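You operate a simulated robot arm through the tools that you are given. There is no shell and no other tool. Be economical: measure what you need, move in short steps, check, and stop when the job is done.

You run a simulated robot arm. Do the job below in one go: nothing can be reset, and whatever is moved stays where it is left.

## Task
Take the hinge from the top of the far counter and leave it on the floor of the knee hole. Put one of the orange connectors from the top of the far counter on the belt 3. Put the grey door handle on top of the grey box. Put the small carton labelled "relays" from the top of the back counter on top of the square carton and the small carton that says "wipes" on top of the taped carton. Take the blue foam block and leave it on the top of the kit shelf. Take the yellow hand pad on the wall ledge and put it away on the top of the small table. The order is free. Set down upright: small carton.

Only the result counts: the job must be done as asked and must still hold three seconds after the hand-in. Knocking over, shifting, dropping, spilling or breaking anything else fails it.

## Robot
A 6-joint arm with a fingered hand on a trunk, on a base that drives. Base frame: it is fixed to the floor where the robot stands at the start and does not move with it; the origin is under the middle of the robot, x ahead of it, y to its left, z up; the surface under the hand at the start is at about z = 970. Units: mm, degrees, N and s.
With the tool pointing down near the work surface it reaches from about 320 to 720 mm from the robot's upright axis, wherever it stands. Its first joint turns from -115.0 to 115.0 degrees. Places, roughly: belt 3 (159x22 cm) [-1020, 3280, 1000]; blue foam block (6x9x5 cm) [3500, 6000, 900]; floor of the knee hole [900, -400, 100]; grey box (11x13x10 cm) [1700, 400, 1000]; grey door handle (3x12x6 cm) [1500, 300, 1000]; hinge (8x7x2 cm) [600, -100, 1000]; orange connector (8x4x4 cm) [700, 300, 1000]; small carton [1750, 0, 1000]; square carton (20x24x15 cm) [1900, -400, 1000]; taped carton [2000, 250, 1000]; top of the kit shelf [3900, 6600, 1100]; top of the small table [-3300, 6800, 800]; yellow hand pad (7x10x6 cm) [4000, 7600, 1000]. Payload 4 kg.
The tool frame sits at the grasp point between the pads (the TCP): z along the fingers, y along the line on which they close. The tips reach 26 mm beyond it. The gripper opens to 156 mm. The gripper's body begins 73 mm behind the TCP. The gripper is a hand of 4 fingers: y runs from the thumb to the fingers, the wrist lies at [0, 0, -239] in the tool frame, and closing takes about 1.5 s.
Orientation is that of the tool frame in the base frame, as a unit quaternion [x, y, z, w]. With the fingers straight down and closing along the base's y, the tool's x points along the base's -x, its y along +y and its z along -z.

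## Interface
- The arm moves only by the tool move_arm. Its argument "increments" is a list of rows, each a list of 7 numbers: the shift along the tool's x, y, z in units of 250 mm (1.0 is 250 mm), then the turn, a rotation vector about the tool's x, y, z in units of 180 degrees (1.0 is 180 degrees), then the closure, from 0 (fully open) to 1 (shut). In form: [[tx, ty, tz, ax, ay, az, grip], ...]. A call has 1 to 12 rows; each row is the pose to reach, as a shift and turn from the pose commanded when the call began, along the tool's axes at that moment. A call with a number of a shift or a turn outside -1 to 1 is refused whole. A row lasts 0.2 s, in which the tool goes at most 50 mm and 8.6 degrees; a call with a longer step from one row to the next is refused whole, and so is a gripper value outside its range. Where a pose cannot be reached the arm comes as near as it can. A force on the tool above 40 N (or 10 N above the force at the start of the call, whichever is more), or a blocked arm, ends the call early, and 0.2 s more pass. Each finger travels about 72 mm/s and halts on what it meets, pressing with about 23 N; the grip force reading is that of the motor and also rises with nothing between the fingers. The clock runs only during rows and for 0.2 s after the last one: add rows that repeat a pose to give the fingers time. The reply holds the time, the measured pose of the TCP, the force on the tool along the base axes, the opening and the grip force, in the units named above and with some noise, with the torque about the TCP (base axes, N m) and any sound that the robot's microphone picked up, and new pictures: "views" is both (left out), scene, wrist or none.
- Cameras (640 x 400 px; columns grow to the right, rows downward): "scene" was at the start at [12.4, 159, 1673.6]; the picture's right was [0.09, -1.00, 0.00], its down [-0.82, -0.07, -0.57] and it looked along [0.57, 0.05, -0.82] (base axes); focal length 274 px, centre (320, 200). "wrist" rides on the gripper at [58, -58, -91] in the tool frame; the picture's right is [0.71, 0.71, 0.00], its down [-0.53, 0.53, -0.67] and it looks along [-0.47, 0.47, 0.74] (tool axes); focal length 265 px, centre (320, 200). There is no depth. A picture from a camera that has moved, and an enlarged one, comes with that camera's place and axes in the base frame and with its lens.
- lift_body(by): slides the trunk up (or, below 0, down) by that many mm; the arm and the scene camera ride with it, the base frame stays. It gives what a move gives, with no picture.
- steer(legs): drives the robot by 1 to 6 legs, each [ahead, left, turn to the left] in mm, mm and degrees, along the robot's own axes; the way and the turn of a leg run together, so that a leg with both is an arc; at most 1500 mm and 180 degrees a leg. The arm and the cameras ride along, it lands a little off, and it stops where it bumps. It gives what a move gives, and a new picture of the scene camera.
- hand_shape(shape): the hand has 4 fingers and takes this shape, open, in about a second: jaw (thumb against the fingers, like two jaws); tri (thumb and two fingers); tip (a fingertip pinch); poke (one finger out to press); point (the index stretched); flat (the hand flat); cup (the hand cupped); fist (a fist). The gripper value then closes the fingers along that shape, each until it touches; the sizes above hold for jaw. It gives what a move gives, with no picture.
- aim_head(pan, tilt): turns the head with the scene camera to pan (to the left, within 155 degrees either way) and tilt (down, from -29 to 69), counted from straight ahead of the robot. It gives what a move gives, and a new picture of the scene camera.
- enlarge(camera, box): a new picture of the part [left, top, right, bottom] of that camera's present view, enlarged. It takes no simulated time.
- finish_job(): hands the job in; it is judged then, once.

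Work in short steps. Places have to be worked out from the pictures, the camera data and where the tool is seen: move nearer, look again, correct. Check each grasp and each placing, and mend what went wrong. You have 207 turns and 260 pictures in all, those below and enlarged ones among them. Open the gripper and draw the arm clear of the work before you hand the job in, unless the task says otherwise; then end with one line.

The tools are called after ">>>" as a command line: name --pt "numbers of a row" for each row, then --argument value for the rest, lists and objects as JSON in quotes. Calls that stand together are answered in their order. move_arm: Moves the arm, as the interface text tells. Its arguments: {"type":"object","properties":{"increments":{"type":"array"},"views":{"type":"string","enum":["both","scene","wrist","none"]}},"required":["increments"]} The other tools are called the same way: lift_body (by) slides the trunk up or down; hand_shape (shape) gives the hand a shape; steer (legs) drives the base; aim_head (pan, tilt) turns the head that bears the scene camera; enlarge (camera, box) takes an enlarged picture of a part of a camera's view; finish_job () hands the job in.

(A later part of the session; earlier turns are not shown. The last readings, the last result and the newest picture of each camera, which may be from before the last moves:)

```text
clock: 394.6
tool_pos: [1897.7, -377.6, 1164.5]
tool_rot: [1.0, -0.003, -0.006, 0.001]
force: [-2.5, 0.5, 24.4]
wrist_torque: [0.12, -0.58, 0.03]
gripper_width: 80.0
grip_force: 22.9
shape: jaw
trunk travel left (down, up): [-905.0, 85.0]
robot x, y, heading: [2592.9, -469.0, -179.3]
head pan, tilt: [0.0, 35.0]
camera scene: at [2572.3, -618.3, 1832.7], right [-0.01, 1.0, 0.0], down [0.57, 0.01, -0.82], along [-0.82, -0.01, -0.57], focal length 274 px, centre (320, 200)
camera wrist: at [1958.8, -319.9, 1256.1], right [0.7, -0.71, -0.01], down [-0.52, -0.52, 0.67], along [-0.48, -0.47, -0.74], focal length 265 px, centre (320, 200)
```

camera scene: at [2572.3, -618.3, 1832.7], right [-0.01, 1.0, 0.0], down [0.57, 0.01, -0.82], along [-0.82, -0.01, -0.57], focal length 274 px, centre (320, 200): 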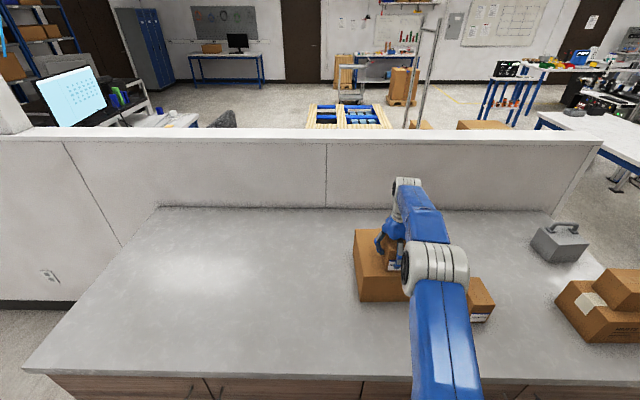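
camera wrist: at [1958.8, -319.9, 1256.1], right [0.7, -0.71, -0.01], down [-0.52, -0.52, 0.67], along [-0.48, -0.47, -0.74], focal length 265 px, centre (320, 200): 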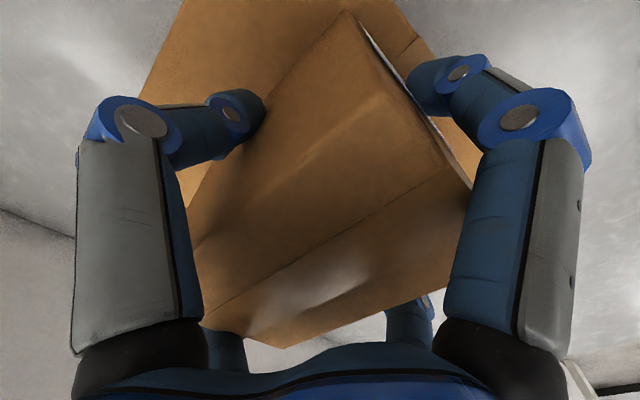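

In contact. Ease up 2 mm, open, and rise.

>>> move_arm --pt "0 0 -0.008 0 0 0 0.8" --pt "0 0 -0.008 0 0 0 0.5" --pt "0 0 -0.008 0 0 0 0.2" --pt "0 0 -0.008 0 0 0 0" --pt "0 0 -0.008 0 0 0 0" --pt "0 0 -0.008 0 0 0 0" --pt "0 0 -0.1 0 0 0 0" --pt "0 0 -0.28 0 0 0 0" --pt "0 0 -0.46 0 0 0 0" --pt "0 0 -0.64 0 0 0 0" --views "both"

```text
clock: 396.8
tool_pos: [1916.3, -380.5, 1319.6]
tool_rot: [1.0, -0.004, -0.001, 0.002]
force: [0.7, 0.4, 0.4]
wrist_torque: [0.0, 0.08, 0.02]
gripper_width: 155.7
grip_force: 0.0
shape: jaw
out of reach, approached as far as the arm can: row 10
trunk travel left (down, up): [-905.0, 85.0]
robot x, y, heading: [2590.3, -470.2, -179.4]
head pan, tilt: [0.0, 35.0]
camera scene: at [2575.1, -618.9, 1832.1], right [-0.01, 1.0, 0.0], down [0.57, 0.01, -0.82], along [-0.82, -0.01, -0.57], focal length 274 px, centre (320, 200)
camera wrist: at [1975.3, -322.0, 1409.7], right [0.7, -0.71, 0.0], down [-0.53, -0.52, 0.67], along [-0.48, -0.47, -0.74], focal length 265 px, centre (320, 200)
```

scene: 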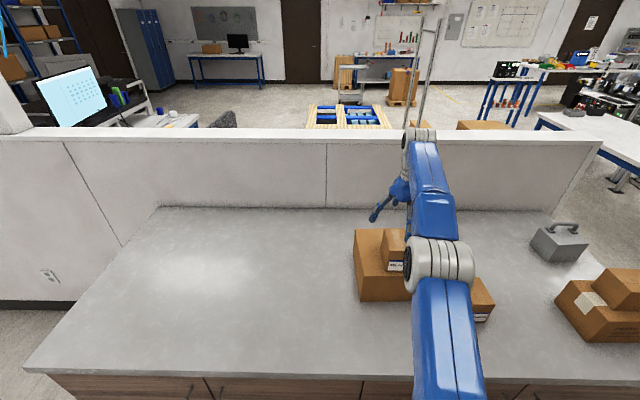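
wrist: 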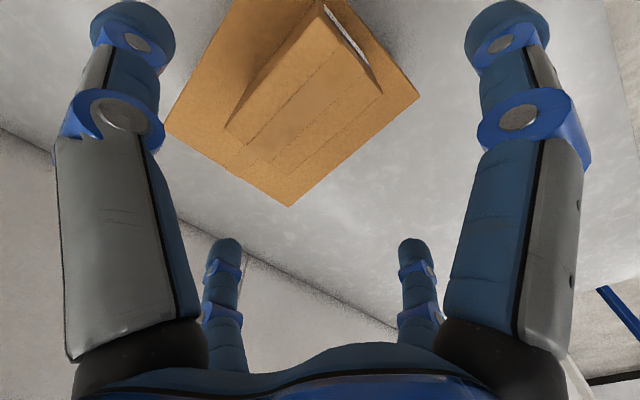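

Relays sits upright on the square carton. Now retract, back away and head toward the far end (+y) for the foam block.

>>> move_arm --pt "0.18 0 0 0 0 0 0.2" --pt "0.36 0 0 0 0 0 0.2" --pt "0.54 0 0 0 0 0 0.2" --pt "0.72 0 0 0 0 0 0.2" --pt "0.88 0 0 0 0 0 0.2" --views "none"

>>> steer --legs '[[-300, 0, 0], [0, 0, -90], [1400, 0, 0], [500, 0, 0]]'

>>> aim_head --pan -20 --tilt 15

>>> aim_head --pan 30 --tilt 15

```text
clock: 398.0
tool_pos: [2132.5, -381.1, 1317.4]
tool_rot: [1.0, -0.006, 0.001, 0.002]
force: [1.0, -0.3, -0.2]
wrist_torque: [-0.02, 0.02, -0.03]
gripper_width: 125.1
grip_force: 0.1
shape: jaw
trunk travel left (down, up): [-905.0, 85.0]
robot x, y, heading: [2594.1, -468.1, -179.2]
head pan, tilt: [0.0, 35.0]
```

```text
clock: 436.4
tool_pos: [3039.1, 1880.2, 1316.6]
tool_rot: [-0.692, 0.722, 0.001, 0.0]
force: [0.0, 1.1, 0.1]
wrist_torque: [-0.04, -0.01, 0.01]
gripper_width: 125.2
grip_force: 0.1
shape: jaw
trunk travel left (down, up): [-905.0, 85.0]
robot x, y, heading: [2940.5, 1422.2, 88.8]
head pan, tilt: [0.0, 35.0]
camera scene: at [2788.2, 1454.9, 1832.1], right [1.0, -0.02, 0.0], down [-0.01, -0.57, -0.82], along [0.02, 0.82, -0.57], focal length 274 px, centre (320, 200)
```

scene: 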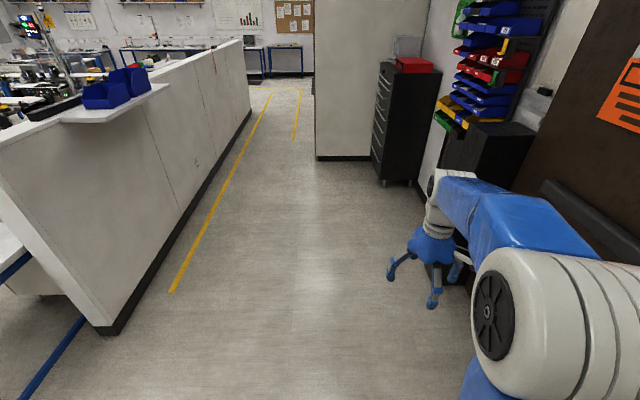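

```text
clock: 437.2
tool_pos: [3039.4, 1878.9, 1316.0]
tool_rot: [-0.692, 0.722, 0.001, -0.001]
force: [0.7, 0.3, -0.1]
wrist_torque: [0.01, -0.01, -0.02]
gripper_width: 124.9
grip_force: 0.1
shape: jaw
trunk travel left (down, up): [-905.0, 85.0]
robot x, y, heading: [2937.4, 1421.4, 88.9]
head pan, tilt: [-20.0, 15.0]
camera scene: at [2820.5, 1453.2, 1864.1], right [0.93, -0.36, 0.0], down [-0.09, -0.24, -0.97], along [0.35, 0.9, -0.26], focal length 274 px, centre (320, 200)
```

scene: 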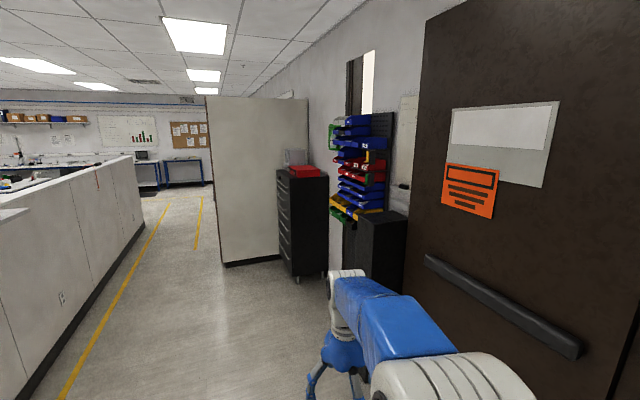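

```text
clock: 438.4
tool_pos: [3040.2, 1879.7, 1316.4]
tool_rot: [-0.691, 0.723, 0.002, -0.001]
force: [0.4, 1.0, -0.1]
wrist_torque: [-0.01, 0.0, 0.0]
gripper_width: 124.9
grip_force: 0.0
shape: jaw
trunk travel left (down, up): [-905.0, 85.0]
robot x, y, heading: [2938.7, 1420.6, 88.4]
head pan, tilt: [30.0, 15.0]
camera scene: at [2742.1, 1448.6, 1864.2], right [0.88, 0.48, 0.0], down [0.12, -0.23, -0.97], along [-0.46, 0.85, -0.26], focal length 274 px, centre (320, 200)
```

scene: 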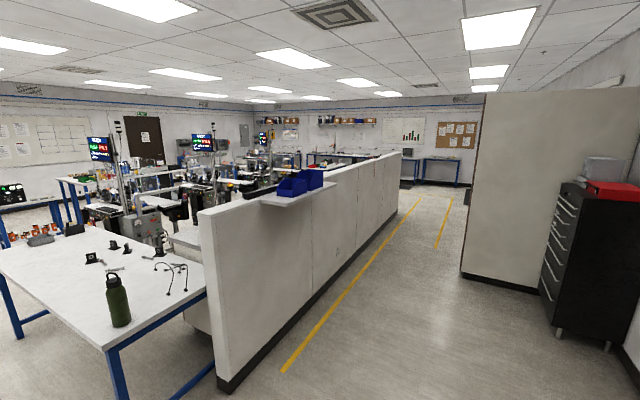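

There's a corridor x≈1500–2880 leading to +y; the foam and shelf must be behind the white wall at y≈5150. Drive along the corridor.

>>> steer --legs '[[1400, 600, 1.5], [1500, 0, 0], [1300, 0, 0]]'

>>> aim_head --pan -60 --tilt 15

```text
refused: leg 1 is longer than a leg can be; nothing moved
```

```text
clock: 440.1
tool_pos: [3041.3, 1878.8, 1315.8]
tool_rot: [-0.692, 0.722, 0.001, -0.002]
force: [0.6, -0.1, 0.2]
wrist_torque: [-0.02, 0.01, 0.0]
gripper_width: 124.7
grip_force: 0.1
shape: jaw
trunk travel left (down, up): [-905.0, 85.0]
robot x, y, heading: [2939.0, 1419.8, 89.0]
head pan, tilt: [-60.0, 15.0]
camera scene: at [2868.9, 1411.4, 1864.2], right [0.48, -0.88, 0.0], down [-0.23, -0.13, -0.97], along [0.85, 0.47, -0.26], focal length 274 px, centre (320, 200)
```

scene: 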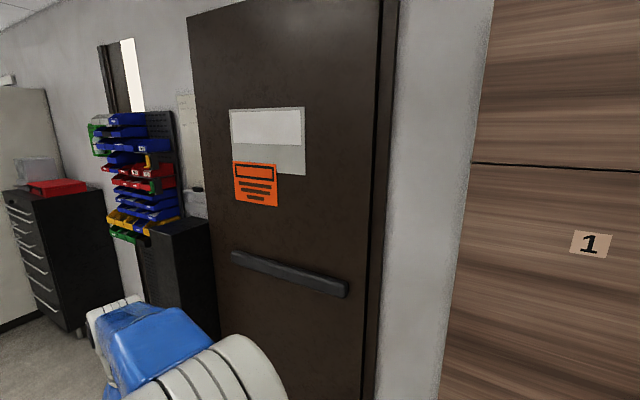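

>>> steer --legs '[[1300, 600, 1.2], [1500, 0, 0], [1300, 0, 0]]'

>>> aim_head --pan -60 --tilt 15

```text
clock: 492.9
tool_pos: [2270.0, 6060.9, 1316.3]
tool_rot: [0.716, -0.698, -0.001, 0.002]
force: [0.2, 0.6, 0.0]
wrist_torque: [0.0, 0.02, -0.03]
gripper_width: 125.0
grip_force: 0.1
shape: jaw
trunk travel left (down, up): [-905.0, 85.0]
robot x, y, heading: [2197.6, 5594.9, 92.9]
head pan, tilt: [-60.0, 15.0]
camera scene: at [2130.2, 5581.6, 1864.2], right [0.54, -0.84, 0.0], down [-0.22, -0.14, -0.97], along [0.81, 0.52, -0.26], focal length 274 px, centre (320, 200)
```

scene: 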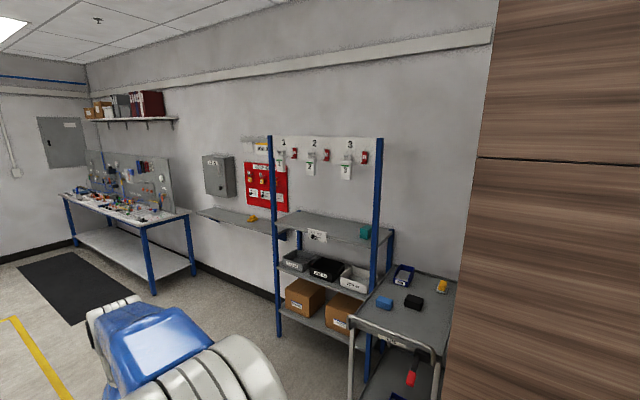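

```text
clock: 493.5
tool_pos: [2269.0, 6061.3, 1315.2]
tool_rot: [0.716, -0.698, -0.002, 0.001]
force: [0.3, 0.1, -0.4]
wrist_torque: [-0.03, -0.04, 0.01]
gripper_width: 125.0
grip_force: 0.1
shape: jaw
trunk travel left (down, up): [-905.0, 85.0]
robot x, y, heading: [2197.6, 5597.7, 92.8]
head pan, tilt: [-60.0, 15.0]
camera scene: at [2129.9, 5581.4, 1864.2], right [0.54, -0.84, 0.0], down [-0.22, -0.14, -0.97], along [0.81, 0.52, -0.26], focal length 274 px, centre (320, 200)
```

scene: 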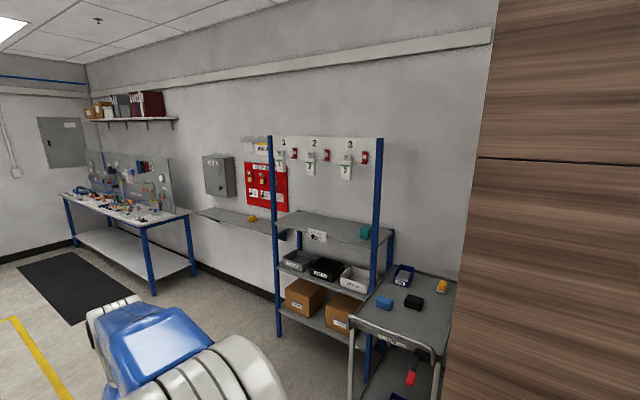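

I can see the cart with the blue foam, the kit shelf, and the wall ledge with the yellow pad. Turn to face them and approach the cart.

>>> steer --legs '[[300, 0, 0], [0, 0, -92.8], [450, 130, 0]]'

>>> aim_head --pan 0 --tilt 30

```text
clock: 513.8
tool_pos: [3096.7, 5955.8, 1316.1]
tool_rot: [0.0, 1.0, 0.002, -0.001]
force: [0.0, -0.2, 0.3]
wrist_torque: [-0.03, 0.04, -0.03]
gripper_width: 125.2
grip_force: 0.1
shape: jaw
trunk travel left (down, up): [-905.0, 85.0]
robot x, y, heading: [2633.2, 6043.8, 1.2]
head pan, tilt: [-60.0, 15.0]
camera scene: at [2622.0, 6110.7, 1864.1], right [-0.85, -0.52, 0.0], down [-0.14, 0.22, -0.97], along [0.5, -0.83, -0.26], focal length 274 px, centre (320, 200)
```

scene: 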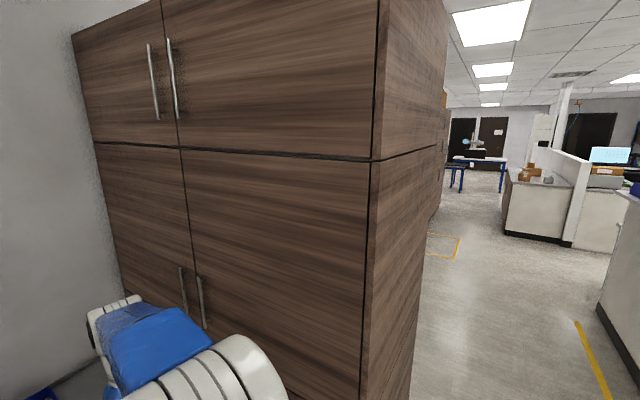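

```text
clock: 515.1
tool_pos: [3092.5, 5954.8, 1316.6]
tool_rot: [0.0, 1.0, 0.001, -0.001]
force: [0.3, -1.0, -0.7]
wrist_torque: [0.03, -0.01, -0.02]
gripper_width: 124.9
grip_force: 0.0
shape: jaw
trunk travel left (down, up): [-905.0, 85.0]
robot x, y, heading: [2629.8, 6040.4, 1.2]
head pan, tilt: [0.0, 30.0]
camera scene: at [2659.2, 6191.3, 1840.1], right [0.02, -1.0, 0.0], down [-0.5, -0.01, -0.87], along [0.87, 0.02, -0.5], focal length 274 px, centre (320, 200)
```

scene: 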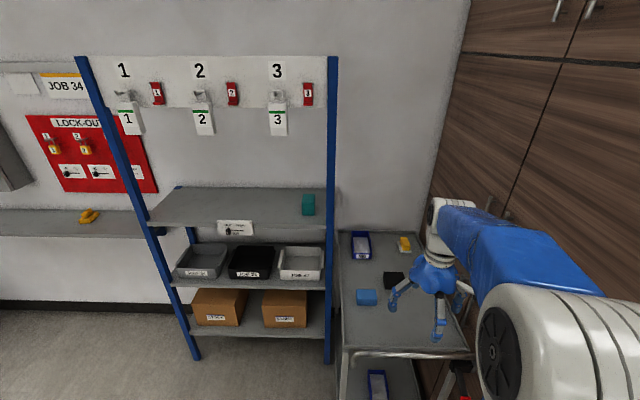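

Foam ≈(3452,6022), on the cart (top ≈890). Shelf top: x 3700–4080, y 6175–7087, z≈1100, with a teal block at its right end. Approach the foam.

>>> lift_body --by -180

>>> steer --legs '[[160, 30, -1.2]]'

>>> move_arm --pt "-0.18 0.03 0.0 0 0 0 0.1" --pt "-0.36 0.06 0.02 0 0 0 0.1" --pt "-0.54 0.1 0.05 0 0 0 0.1" --views "wrist"

```text
clock: 517.1
tool_pos: [3093.7, 5955.9, 1136.4]
tool_rot: [0.001, 1.0, 0.002, -0.001]
force: [-0.6, 0.3, 1.0]
wrist_torque: [-0.02, -0.01, -0.01]
gripper_width: 125.0
grip_force: 0.0
shape: jaw
trunk travel left (down, up): [-725.0, 265.0]
robot x, y, heading: [2634.2, 6037.6, 1.3]
head pan, tilt: [0.0, 30.0]
```

```text
clock: 519.7
tool_pos: [3248.4, 5979.9, 1136.6]
tool_rot: [0.009, 1.0, 0.002, -0.001]
force: [0.5, -0.5, 0.3]
wrist_torque: [-0.01, -0.01, -0.01]
gripper_width: 125.2
grip_force: 0.0
shape: jaw
trunk travel left (down, up): [-725.0, 265.0]
robot x, y, heading: [2795.2, 6069.9, 0.2]
head pan, tilt: [0.0, 30.0]
camera scene: at [2822.9, 6224.1, 1659.9], right [0.01, -1.0, 0.0], down [-0.5, 0.0, -0.87], along [0.87, 0.0, -0.5], focal length 274 px, centre (320, 200)
```

scene: 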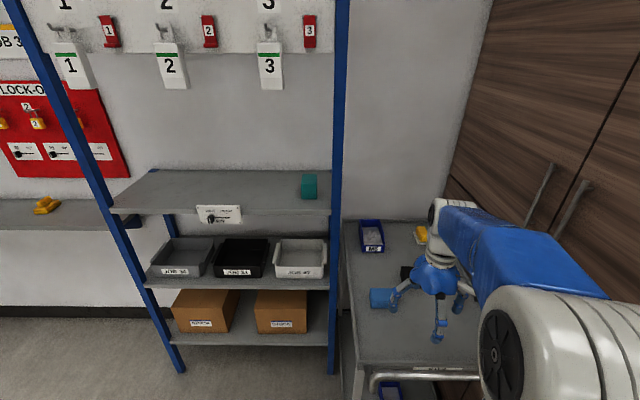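

```text
clock: 520.5
tool_pos: [3387.8, 6001.0, 1122.8]
tool_rot: [0.009, 1.0, 0.001, -0.002]
force: [0.8, 0.0, -0.2]
wrist_torque: [-0.01, 0.09, 0.0]
gripper_width: 140.2
grip_force: 0.1
shape: jaw
trunk travel left (down, up): [-725.0, 265.0]
robot x, y, heading: [2792.6, 6071.0, 0.3]
head pan, tilt: [0.0, 30.0]
camera wrist: at [3330.2, 5943.6, 1214.6], right [-0.69, 0.72, 0.01], down [0.54, 0.51, 0.67], along [0.48, 0.47, -0.74], focal length 265 px, centre (320, 200)
```

wrist: 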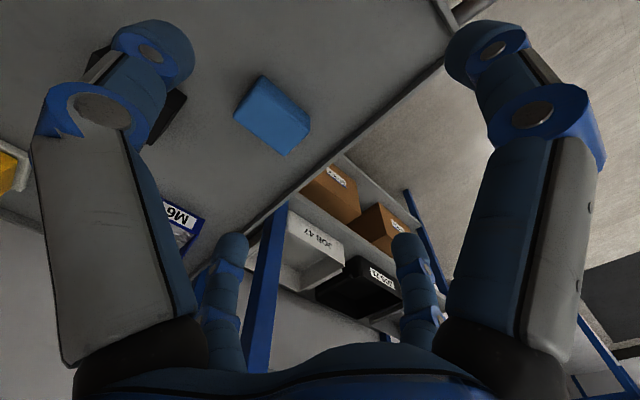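

Foam centre ≈(3455,5998), axis-aligned. Move over it and descend to z≈1000 to check.

>>> move_arm --pt "-0.134 -0.006 0.1 0 0 0 0.1" --pt "-0.268 -0.012 0.2 0 0 0 0.1" --pt "-0.268 -0.012 0.35 0 0 0 0.1" --pt "-0.268 -0.012 0.48 0 0 0 0.1" --pt "-0.268 -0.012 0.48 0 0 0 0.1" --views "both"

```text
clock: 521.7
tool_pos: [3447.4, 5997.2, 1006.1]
tool_rot: [0.008, 1.0, 0.001, 0.002]
force: [-0.5, 0.4, 0.1]
wrist_torque: [0.02, -0.04, -0.05]
gripper_width: 140.1
grip_force: 0.1
shape: jaw
trunk travel left (down, up): [-725.0, 265.0]
robot x, y, heading: [2789.0, 6070.7, 0.3]
head pan, tilt: [0.0, 30.0]
camera scene: at [2817.0, 6223.7, 1660.1], right [0.01, -1.0, 0.0], down [-0.5, 0.0, -0.87], along [0.87, 0.0, -0.5], focal length 274 px, centre (320, 200)
camera wrist: at [3388.6, 5940.2, 1097.5], right [-0.69, 0.72, 0.0], down [0.53, 0.51, 0.67], along [0.48, 0.47, -0.74], focal length 265 px, centre (320, 200)
```

scene: 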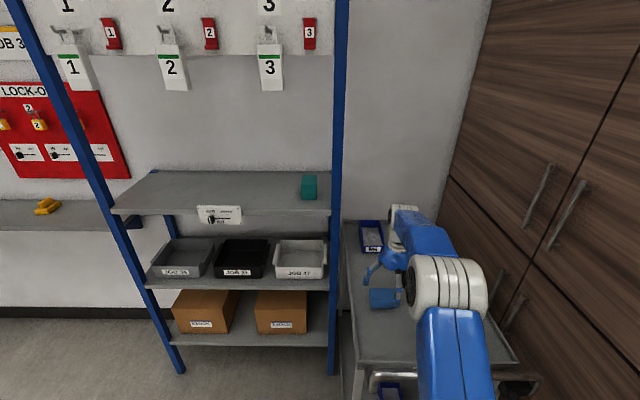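
wrist: 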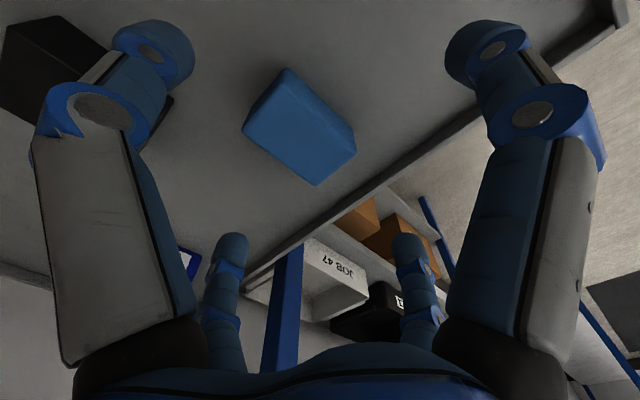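

Triangulation gives foam top ≈919, centre ≈(3464,5993). Shift and descend to z≈905, then close.

>>> move_arm --pt "-0.064 -0.012 0.12 0 0 0 0.1" --pt "-0.064 -0.012 0.26 0 0 0 0.1" --pt "-0.064 -0.012 0.36 0 0 0 0.1" --pt "-0.064 -0.012 0.4 0 0 0 0.1" --pt "-0.064 -0.012 0.4 0 0 0 0.1" --views "wrist"

```text
clock: 522.9
tool_pos: [3465.5, 5995.8, 903.4]
tool_rot: [0.008, 1.0, 0.002, -0.001]
force: [-0.1, 0.5, -0.9]
wrist_torque: [-0.02, 0.01, 0.03]
gripper_width: 140.2
grip_force: 0.0
shape: jaw
trunk travel left (down, up): [-725.0, 265.0]
robot x, y, heading: [2791.3, 6068.0, 0.5]
head pan, tilt: [0.0, 30.0]
camera wrist: at [3407.0, 5938.7, 995.2], right [-0.69, 0.72, 0.0], down [0.54, 0.51, 0.67], along [0.48, 0.47, -0.74], focal length 265 px, centre (320, 200)
```

wrist: 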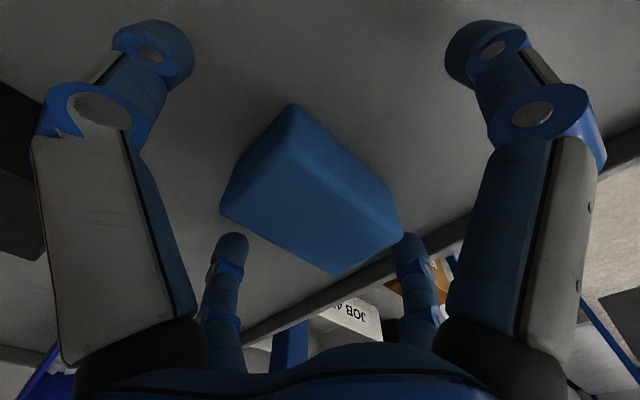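

Centred. Close and lift.

>>> move_arm --pt "0 0 0 0 0 0 0.4" --pt "0 0 0 0 0 0 0.7" --pt "0 0 0 0 0 0 0.9" --pt "0 0 0 0 0 0 0.95" --pt "0 0 0 0 0 0 0.95" --pt "0 0 0 0 0 0 0.95" --pt "0 0 -0.05 0 0 0 0.95" --pt "0 0 -0.15 0 0 0 0.95" --pt "0 0 -0.33 0 0 0 0.95" --pt "0 0 -0.5 0 0 0 0.95" --pt "0 0 -0.7 0 0 0 0.95" --pt "0 0 -0.9 0 0 0 0.95" --views "both"

```text
clock: 525.5
tool_pos: [3466.5, 5993.5, 1126.6]
tool_rot: [0.009, 1.0, 0.002, -0.001]
force: [-0.6, 0.2, 0.6]
wrist_torque: [-0.01, 0.01, -0.01]
gripper_width: 67.9
grip_force: 23.3
shape: jaw
trunk travel left (down, up): [-725.0, 265.0]
robot x, y, heading: [2786.3, 6072.6, 0.4]
head pan, tilt: [0.0, 30.0]
camera scene: at [2821.8, 6223.2, 1659.9], right [0.01, -1.0, 0.0], down [-0.5, 0.0, -0.87], along [0.87, 0.0, -0.5], focal length 274 px, centre (320, 200)
camera wrist: at [3408.9, 5936.6, 1219.1], right [-0.69, 0.72, 0.0], down [0.54, 0.51, 0.67], along [0.48, 0.47, -0.74], focal length 265 px, centre (320, 200)
```

scene: 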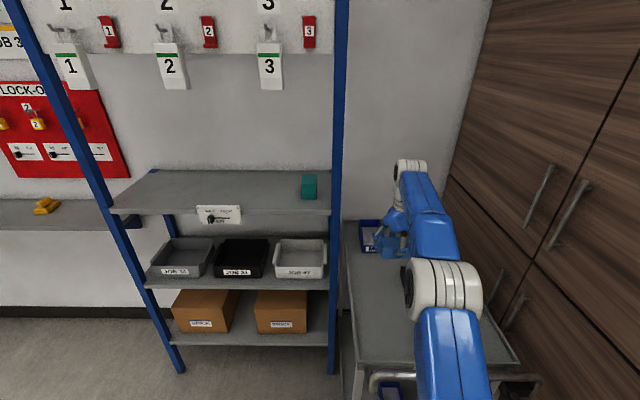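
wrist: 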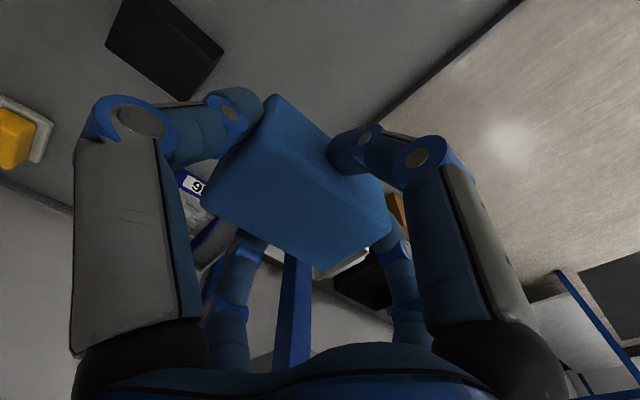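

Foam held (68 mm). Back off, shift left in front of the kit shelf and move in with the foam over its top.

>>> lift_body --by 70

>>> steer --legs '[[-150, 0, 0], [0, 560, 0], [350, 0, -0.4]]'

```text
clock: 526.6
tool_pos: [3468.7, 5993.4, 1197.5]
tool_rot: [0.009, 1.0, 0.002, -0.001]
force: [-0.5, -0.1, -0.4]
wrist_torque: [-0.02, -0.01, -0.02]
gripper_width: 67.5
grip_force: 23.0
shape: jaw
trunk travel left (down, up): [-795.0, 195.0]
robot x, y, heading: [2790.4, 6071.3, 0.2]
head pan, tilt: [0.0, 30.0]
```

```text
clock: 540.9
tool_pos: [3665.0, 6540.8, 1199.0]
tool_rot: [0.016, 1.0, 0.001, 0.0]
force: [0.4, -0.3, -0.1]
wrist_torque: [0.04, 0.01, 0.01]
gripper_width: 67.5
grip_force: 23.1
shape: jaw
trunk travel left (down, up): [-795.0, 195.0]
robot x, y, heading: [2991.4, 6634.1, -0.9]
head pan, tilt: [0.0, 30.0]
camera scene: at [3023.7, 6779.1, 1730.1], right [-0.01, -1.0, 0.0], down [-0.5, 0.01, -0.87], along [0.87, -0.01, -0.5], focal length 274 px, centre (320, 200)
```

scene: 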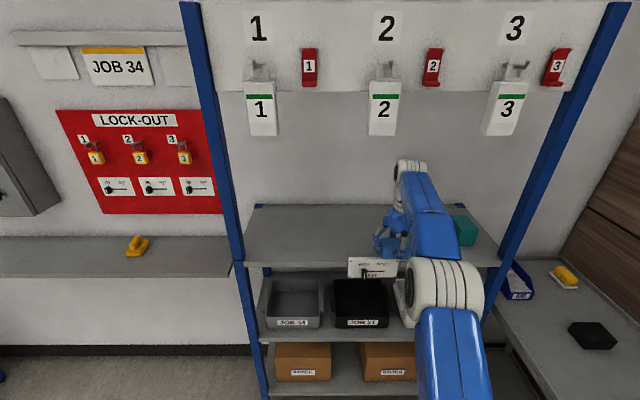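

Posts and hanging tags are clear. Advance 180 mm.

>>> steer --legs '[[180, 0, 0]]'

>>> move_arm --pt "0 0 0.04 0 0 0 0.95" --pt "0 0 0.1 0 0 0 0.95" --views "wrist"

```text
clock: 543.8
tool_pos: [3843.0, 6538.5, 1199.1]
tool_rot: [0.016, 1.0, 0.002, 0.001]
force: [-0.5, 0.0, 0.4]
wrist_torque: [-0.01, 0.0, 0.01]
gripper_width: 67.6
grip_force: 23.4
shape: jaw
trunk travel left (down, up): [-795.0, 195.0]
robot x, y, heading: [3171.0, 6622.9, -0.4]
head pan, tilt: [0.0, 30.0]
camera scene: at [3204.4, 6778.5, 1729.8], right [-0.01, -1.0, 0.0], down [-0.5, 0.0, -0.87], along [0.87, -0.01, -0.5], focal length 274 px, centre (320, 200)
```

scene: 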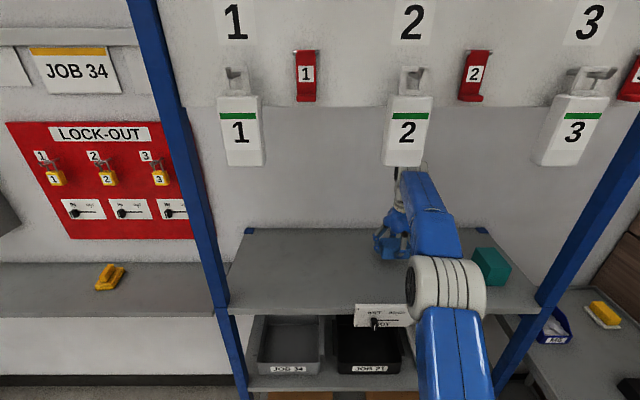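

```text
clock: 544.4
tool_pos: [3842.6, 6537.1, 1173.8]
tool_rot: [0.016, 1.0, 0.002, 0.001]
force: [0.5, 0.2, 0.2]
wrist_torque: [0.02, 0.0, 0.04]
gripper_width: 67.8
grip_force: 23.5
shape: jaw
trunk travel left (down, up): [-795.0, 195.0]
robot x, y, heading: [3171.3, 6628.1, -0.6]
head pan, tilt: [0.0, 30.0]
camera wrist: at [3782.8, 6480.9, 1265.1], right [-0.68, 0.73, 0.0], down [0.54, 0.51, 0.67], along [0.49, 0.46, -0.74], focal length 265 px, centre (320, 200)
```

wrist: 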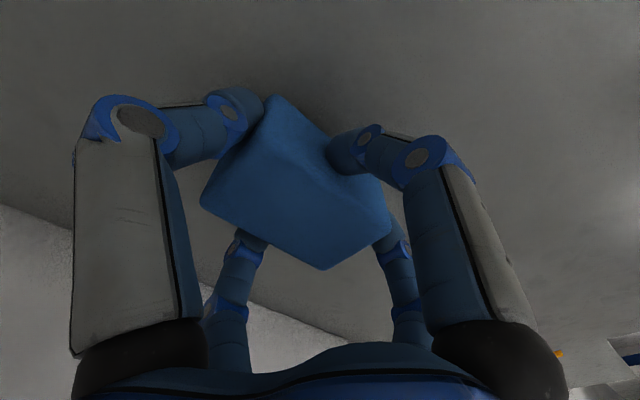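

Over the shelf. Descend slowly to contact.

>>> move_arm --pt "0 0 0.06 0 0 0 0.95" --pt "0 0 0.1 0 0 0 0.95" --pt "0 0 0.12 0 0 0 0.95" --pt "0 0 0.14 0 0 0 0.95" --pt "0 0 0.16 0 0 0 0.95" --pt "0 0 0.18 0 0 0 0.95" --pt "0 0 0.2 0 0 0 0.95" --pt "0 0 0.22 0 0 0 0.95" --pt "0 0 0.24 0 0 0 0.95" --pt "0 0 0.26 0 0 0 0.95" --views "wrist"

```text
clock: 545.1
tool_pos: [3843.5, 6537.0, 1161.0]
tool_rot: [0.016, 1.0, 0.0, 0.012]
force: [-9.6, 1.6, 19.1]
wrist_torque: [0.04, 0.28, -0.09]
gripper_width: 67.9
grip_force: 23.3
shape: jaw
trunk travel left (down, up): [-795.0, 195.0]
robot x, y, heading: [3171.7, 6627.3, -0.5]
head pan, tilt: [0.0, 30.0]
stopped in row 3: the force on the tool passed its limit at 46 N (the readings are from after the stop); the commanded pose is now the measured one
camera wrist: at [3781.9, 6481.6, 1252.2], right [-0.68, 0.73, -0.02], down [0.53, 0.51, 0.68], along [0.51, 0.46, -0.73], focal length 265 px, centre (320, 200)
```

wrist: 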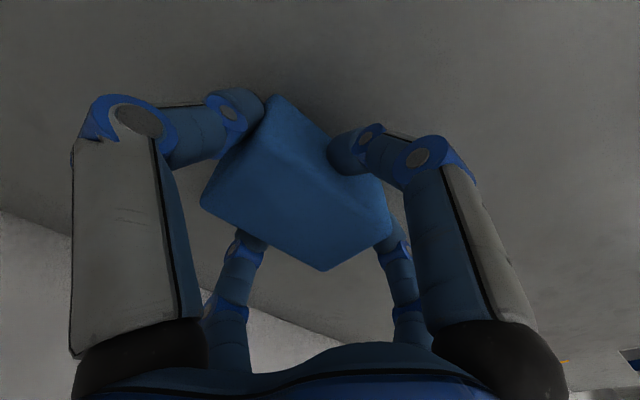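

Contact (shelf top ≈1128). Ease up and open, then rise a little.

>>> move_arm --pt "0 0 -0.004 0 0 0 0.8" --pt "0 0 -0.006 0 0 0 0.5" --pt "0 0 -0.006 0 0 0 0.2" --pt "0 0 -0.006 0 0 0 0.1" --pt "0 0 -0.006 0 0 0 0.1" --pt "0 0 -0.006 0 0 0 0.1" --pt "0 0 -0.1 0 0 0 0.1" --pt "0 0 -0.26 0 0 0 0.1" --views "both"

```text
clock: 546.9
tool_pos: [3844.1, 6538.2, 1221.7]
tool_rot: [0.015, 1.0, 0.002, 0.01]
force: [0.1, 0.1, -0.1]
wrist_torque: [0.0, 0.01, -0.01]
gripper_width: 140.2
grip_force: 0.0
shape: jaw
trunk travel left (down, up): [-795.0, 195.0]
robot x, y, heading: [3173.7, 6623.8, -0.5]
head pan, tilt: [0.0, 30.0]
camera scene: at [3204.2, 6777.5, 1729.9], right [-0.01, -1.0, 0.0], down [-0.5, 0.0, -0.87], along [0.87, -0.01, -0.5], focal length 274 px, centre (320, 200)
camera wrist: at [3783.5, 6482.0, 1312.0], right [-0.68, 0.73, -0.01], down [0.53, 0.51, 0.68], along [0.5, 0.46, -0.73], focal length 265 px, centre (320, 200)
```

scene: 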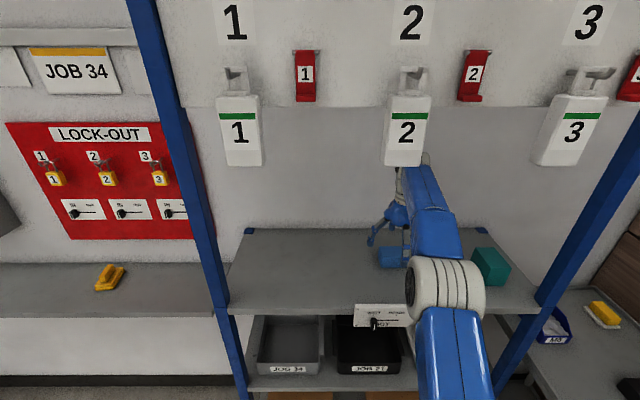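
wrist: 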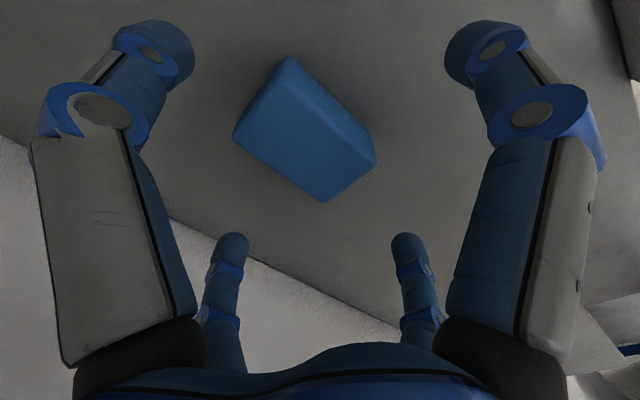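

Foam is on the shelf top. The arm sections still to pass under the hanging tag are lower than those already there, so I'll back straight out.

>>> steer --legs '[[-400, 0, 0.5]]'

```text
clock: 552.5
tool_pos: [3449.1, 6545.8, 1221.0]
tool_rot: [0.011, 1.0, 0.001, 0.01]
force: [-0.6, 0.9, 0.7]
wrist_torque: [-0.01, 0.0, -0.01]
gripper_width: 140.5
grip_force: 0.1
shape: jaw
trunk travel left (down, up): [-795.0, 195.0]
robot x, y, heading: [2773.4, 6625.6, 0.2]
head pan, tilt: [0.0, 30.0]
camera scene: at [2805.4, 6778.8, 1730.0], right [0.0, -1.0, 0.0], down [-0.5, 0.0, -0.87], along [0.87, 0.0, -0.5], focal length 274 px, centre (320, 200)
```

scene: 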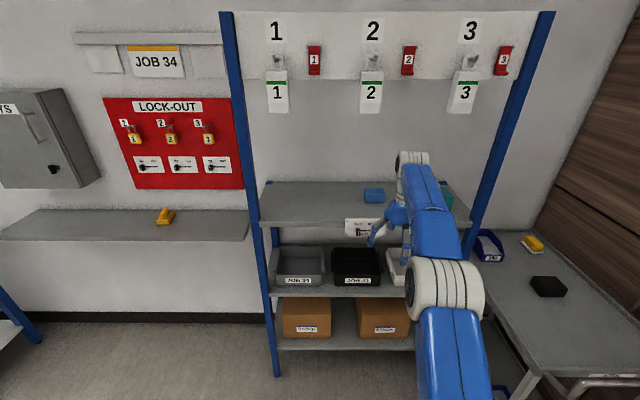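

The foam sits well. Pad ≈(3880,7500) on the ledge (z≈1000). Move left and closer.

>>> steer --legs '[[0, 850, 0], [250, 0, 0]]'

>>> move_arm --pt "0 0 0 0 0 0 0.2" --views "wrist"

>>> enlarge --camera "scene" --box '[240, 150, 480, 300]'

```text
clock: 567.1
tool_pos: [3698.6, 7392.0, 1223.2]
tool_rot: [0.016, 1.0, 0.001, 0.011]
force: [-1.2, 0.2, 0.6]
wrist_torque: [-0.01, -0.03, -0.02]
gripper_width: 140.1
grip_force: 0.1
shape: jaw
trunk travel left (down, up): [-795.0, 195.0]
robot x, y, heading: [3031.0, 7477.3, -0.4]
head pan, tilt: [0.0, 30.0]
camera scene: at [3058.7, 7632.2, 1730.0], right [-0.01, -1.0, 0.0], down [-0.5, 0.0, -0.87], along [0.87, -0.01, -0.5], focal length 274 px, centre (320, 200)
```

scene: 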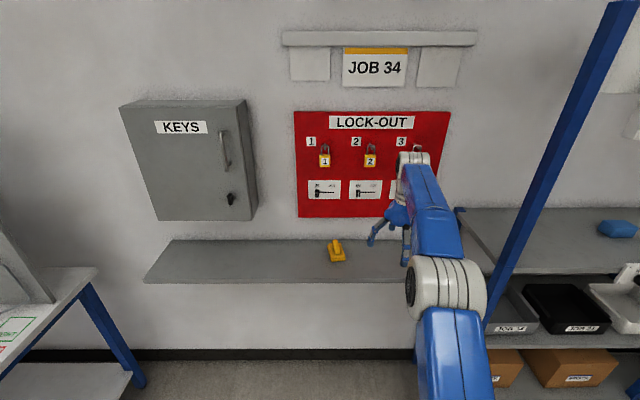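

```text
clock: 567.5
tool_pos: [3700.1, 7390.9, 1222.8]
tool_rot: [0.016, 1.0, 0.0, 0.01]
force: [0.1, -0.1, 0.8]
wrist_torque: [0.01, 0.01, -0.02]
gripper_width: 125.3
grip_force: 0.0
shape: jaw
trunk travel left (down, up): [-795.0, 195.0]
robot x, y, heading: [3027.3, 7481.1, -0.8]
head pan, tilt: [0.0, 30.0]
camera wrist: at [3639.0, 7336.0, 1312.5], right [-0.68, 0.73, -0.01], down [0.53, 0.51, 0.68], along [0.5, 0.46, -0.73], focal length 265 px, centre (320, 200)
```

wrist: 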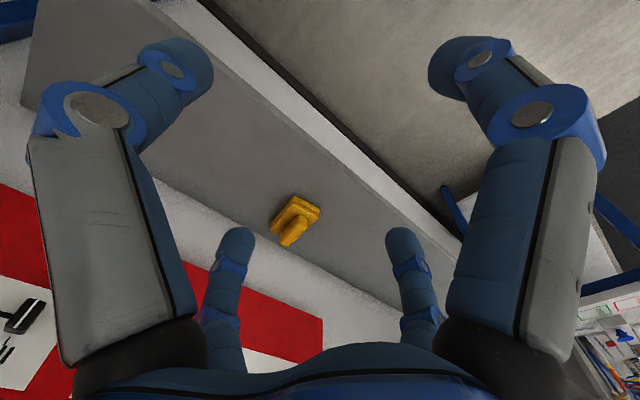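

```text
2.67 times, centred on (360, 225) of scene
camera zoom: at [3060.4, 7631.5, 1730.0], right [-0.01, -1.0, 0.0], down [-0.5, 0.01, -0.87], along [0.87, -0.01, -0.5], focal length 730 px, centre (213, 133)
```

zoom: 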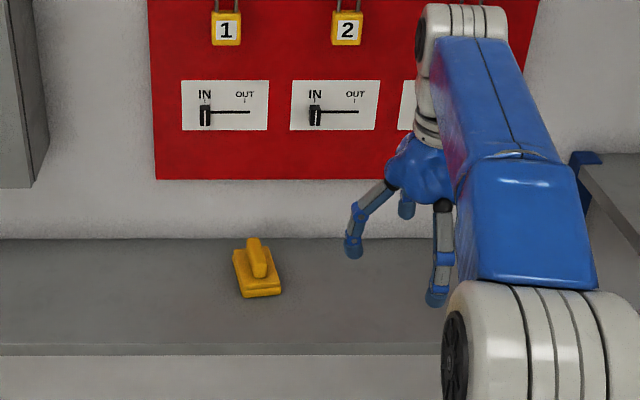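

Pad ≈(3895,7530), ridge along x; wall at x≈4005. Bring the robot 180 mm ahead and 100 mm left.

>>> steer --legs '[[175, 110, 0.6]]'

>>> move_arm --pt "0 0.05 0.1 0.006 0 0 0.1" --pt "0 0.1 0.2 0.006 0 0 0.1" --pt "0 0.1 0.3 0.006 0 0 0.1" --views "both"

```text
clock: 570.4
tool_pos: [3878.1, 7508.8, 1223.1]
tool_rot: [0.01, 1.0, 0.0, 0.012]
force: [0.1, 0.2, -0.1]
wrist_torque: [-0.02, 0.01, -0.01]
gripper_width: 125.1
grip_force: 0.0
shape: jaw
trunk travel left (down, up): [-795.0, 195.0]
robot x, y, heading: [3208.7, 7592.9, 0.2]
head pan, tilt: [0.0, 30.0]
camera scene: at [3238.1, 7744.4, 1729.9], right [0.0, -1.0, 0.0], down [-0.5, 0.0, -0.87], along [0.87, 0.0, -0.5], focal length 274 px, centre (320, 200)
```

scene: 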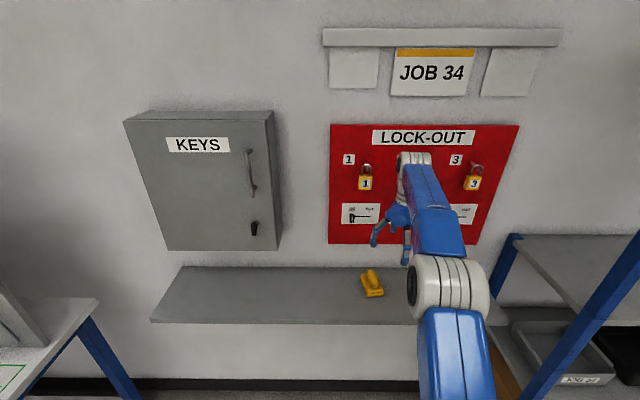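

```text
clock: 571.2
tool_pos: [3883.1, 7534.5, 1148.8]
tool_rot: [0.011, 1.0, -0.009, 0.012]
force: [0.1, -0.1, -0.3]
wrist_torque: [-0.01, 0.0, 0.0]
gripper_width: 139.9
grip_force: 0.0
shape: jaw
trunk travel left (down, up): [-795.0, 195.0]
robot x, y, heading: [3203.6, 7592.2, 0.1]
head pan, tilt: [0.0, 30.0]
camera scene: at [3239.1, 7742.0, 1730.1], right [0.0, -1.0, 0.0], down [-0.5, 0.0, -0.87], along [0.87, 0.0, -0.5], focal length 274 px, centre (320, 200)
camera wrist: at [3821.9, 7479.4, 1239.2], right [-0.69, 0.72, -0.03], down [0.52, 0.53, 0.67], along [0.5, 0.45, -0.74], focal length 265 px, centre (320, 200)
```

scene: 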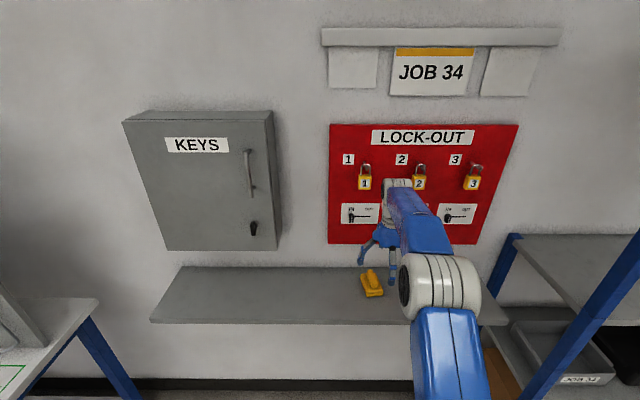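
wrist: 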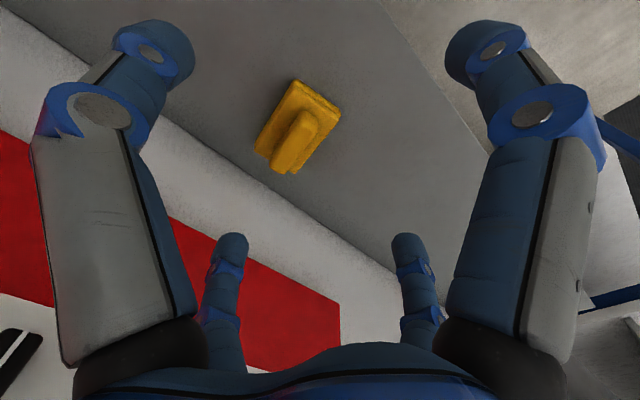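

The pad is close to the wall (x≈3893–3981, wall ≈4028), so I'll use a 45° diagonal grip on its long sides. Rotate the hand and move over it.

>>> move_arm --pt "-0.036 0.006 0 -0.001 0.001 0.042 0.1" --pt "-0.072 0.012 0 -0.002 0.003 0.084 0.1" --pt "-0.108 0.018 0 -0.003 0.004 0.126 0.1" --pt "-0.144 0.024 0.04 -0.004 0.005 0.168 0.1" --pt "-0.18 0.03 0.08 -0.005 0.006 0.21 0.1" --pt "-0.216 0.036 0.11 -0.0057 0.0078 0.25 0.1" --pt "-0.216 0.036 0.11 -0.0057 0.0078 0.25 0.1" --views "wrist"

```text
clock: 572.8
tool_pos: [3920.0, 7543.7, 1118.9]
tool_rot: [0.393, 0.92, 0.005, 0.001]
force: [-0.2, -0.4, 0.0]
wrist_torque: [0.0, 0.01, 0.05]
gripper_width: 140.0
grip_force: 0.0
shape: jaw
out of reach, approached as far as the arm can: row 5, 6, 7
trunk travel left (down, up): [-795.0, 195.0]
robot x, y, heading: [3205.0, 7591.3, 0.0]
head pan, tilt: [0.0, 30.0]
camera wrist: at [3837.4, 7544.9, 1209.5], right [0.02, 1.0, 0.01], down [0.74, -0.02, 0.67], along [0.67, -0.01, -0.74], focal length 265 px, centre (320, 200)
```

wrist: 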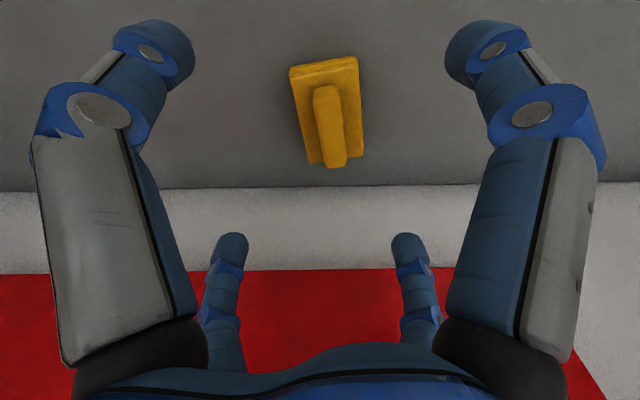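

Triangulating: pad base top z≈944, centre ≈(3963,7555), axis ~8°; ledge ≈918. Drive 80 mm closer, lower the trunk 60, then position above.

>>> steer --legs '[[80, 0, 0]]'

>>> lift_body --by -60

>>> move_arm --pt "0 0 0 0 0 -0.025 0.1" --pt "0 0 0 0 0 -0.05 0.1" --pt "0 0 0 0 0 -0.05 0.1" --views "wrist"

```text
clock: 574.0
tool_pos: [3959.2, 7545.3, 1111.4]
tool_rot: [0.393, 0.92, 0.003, -0.002]
force: [0.5, 0.5, -0.9]
wrist_torque: [-0.03, 0.05, 0.0]
gripper_width: 140.4
grip_force: 0.2
shape: jaw
trunk travel left (down, up): [-795.0, 195.0]
robot x, y, heading: [3244.2, 7589.3, -0.2]
head pan, tilt: [0.0, 30.0]
stopped in leg 1: the robot was blocked; the commanded pose is now the measured one
camera scene: at [3283.9, 7746.1, 1729.5], right [0.0, -1.0, 0.0], down [-0.51, 0.0, -0.86], along [0.86, 0.0, -0.51], focal length 274 px, centre (320, 200)
```

scene: 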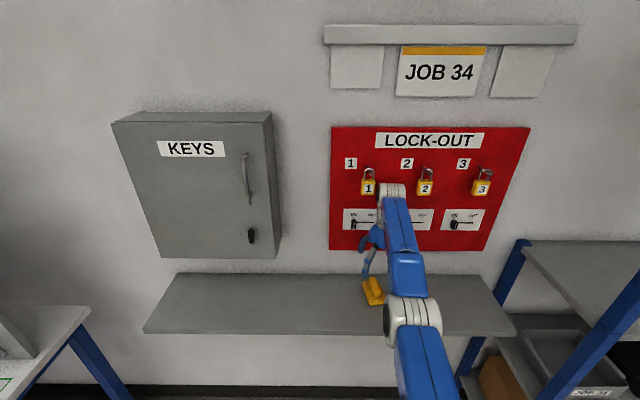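

```text
clock: 575.0
tool_pos: [3956.2, 7542.7, 1052.5]
tool_rot: [0.393, 0.92, 0.005, 0.0]
force: [0.5, -0.5, 0.9]
wrist_torque: [-0.04, 0.06, -0.01]
gripper_width: 140.3
grip_force: 0.0
shape: jaw
trunk travel left (down, up): [-735.0, 255.0]
robot x, y, heading: [3242.4, 7588.3, -0.2]
head pan, tilt: [0.0, 30.0]
```

```text
clock: 575.9
tool_pos: [3956.6, 7542.7, 1053.8]
tool_rot: [0.319, 0.948, 0.004, 0.0]
force: [0.0, 0.1, 0.5]
wrist_torque: [0.01, -0.03, 0.0]
gripper_width: 140.6
grip_force: 0.1
shape: jaw
trunk travel left (down, up): [-735.0, 255.0]
robot x, y, heading: [3243.5, 7588.6, 0.1]
head pan, tilt: [0.0, 30.0]
camera wrist: at [3874.9, 7531.8, 1144.3], right [-0.14, 0.99, 0.01], down [0.74, 0.1, 0.67], along [0.66, 0.1, -0.74], focal length 265 px, centre (320, 200)
```

wrist: 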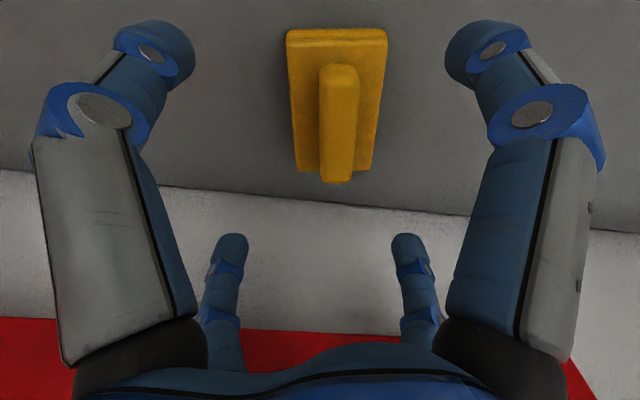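

Pad is square in view; robot reached as far as it goes (bumped lightly at x=3244, nothing displaced in view). Shift +16 mm in y and lower by trunk.

>>> move_arm --pt "0.039 0.051 0 0 0 0 0.1" --pt "0.039 0.051 0 0 0 0 0.1" --views "none"

>>> lift_body --by -65

>>> aim_head --pan -10 --tilt 60

>>> move_arm --pt "0 0 0 0 0 0 0.1" --views "wrist"

```text
clock: 576.5
tool_pos: [3955.5, 7558.3, 1053.2]
tool_rot: [0.32, 0.947, 0.005, 0.0]
force: [0.1, -0.3, -0.1]
wrist_torque: [0.03, -0.03, -0.01]
gripper_width: 140.3
grip_force: 0.1
shape: jaw
trunk travel left (down, up): [-735.0, 255.0]
robot x, y, heading: [3244.4, 7592.8, 0.0]
head pan, tilt: [0.0, 30.0]
```

```text
clock: 577.5
tool_pos: [3955.0, 7559.2, 988.9]
tool_rot: [0.32, 0.947, 0.005, 0.0]
force: [-0.2, 0.0, 0.0]
wrist_torque: [-0.01, -0.01, 0.02]
gripper_width: 140.6
grip_force: 0.0
shape: jaw
trunk travel left (down, up): [-670.0, 320.0]
robot x, y, heading: [3243.4, 7592.3, -0.1]
head pan, tilt: [0.0, 30.0]
```

```text
clock: 578.4
tool_pos: [3955.2, 7558.7, 988.4]
tool_rot: [0.32, 0.948, 0.003, -0.002]
force: [-0.2, 0.3, 0.6]
wrist_torque: [-0.01, 0.02, -0.01]
gripper_width: 140.5
grip_force: 0.0
shape: jaw
trunk travel left (down, up): [-670.0, 320.0]
robot x, y, heading: [3243.3, 7586.8, -0.0]
head pan, tilt: [-10.0, 60.0]
camera scene: at [3250.8, 7731.4, 1562.9], right [-0.17, -0.98, 0.0], down [-0.85, 0.15, -0.5], along [0.49, -0.09, -0.87], focal length 274 px, centre (320, 200)
```

scene: 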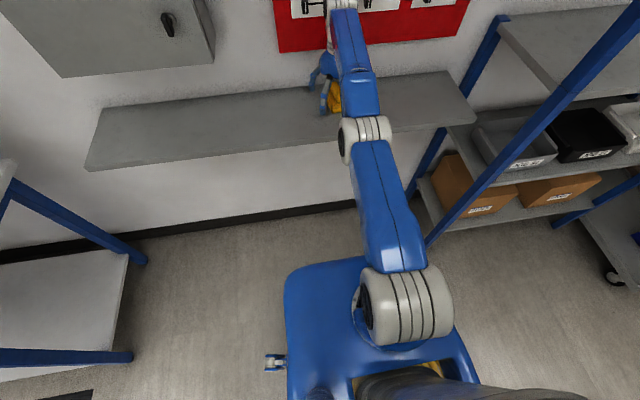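

```text
clock: 578.8
tool_pos: [3955.5, 7559.2, 988.7]
tool_rot: [0.32, 0.948, 0.004, 0.0]
force: [0.5, 0.2, -0.8]
wrist_torque: [0.07, 0.02, -0.01]
gripper_width: 140.3
grip_force: 0.1
shape: jaw
trunk travel left (down, up): [-670.0, 320.0]
robot x, y, heading: [3246.4, 7590.0, -0.1]
head pan, tilt: [-10.0, 60.0]
camera wrist: at [3874.6, 7547.8, 1080.0], right [-0.13, 0.99, 0.01], down [0.74, 0.09, 0.67], along [0.66, 0.1, -0.74], focal length 265 px, centre (320, 200)
```

wrist: 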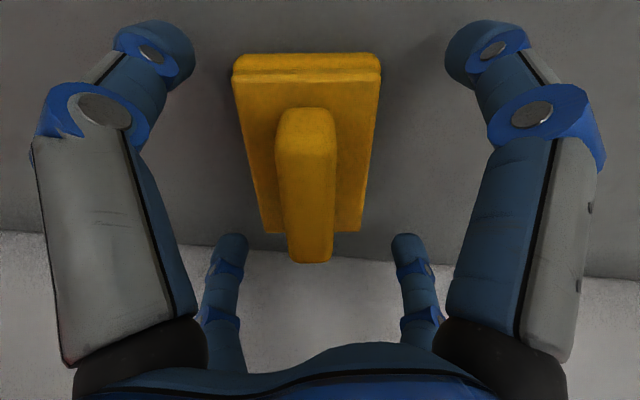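

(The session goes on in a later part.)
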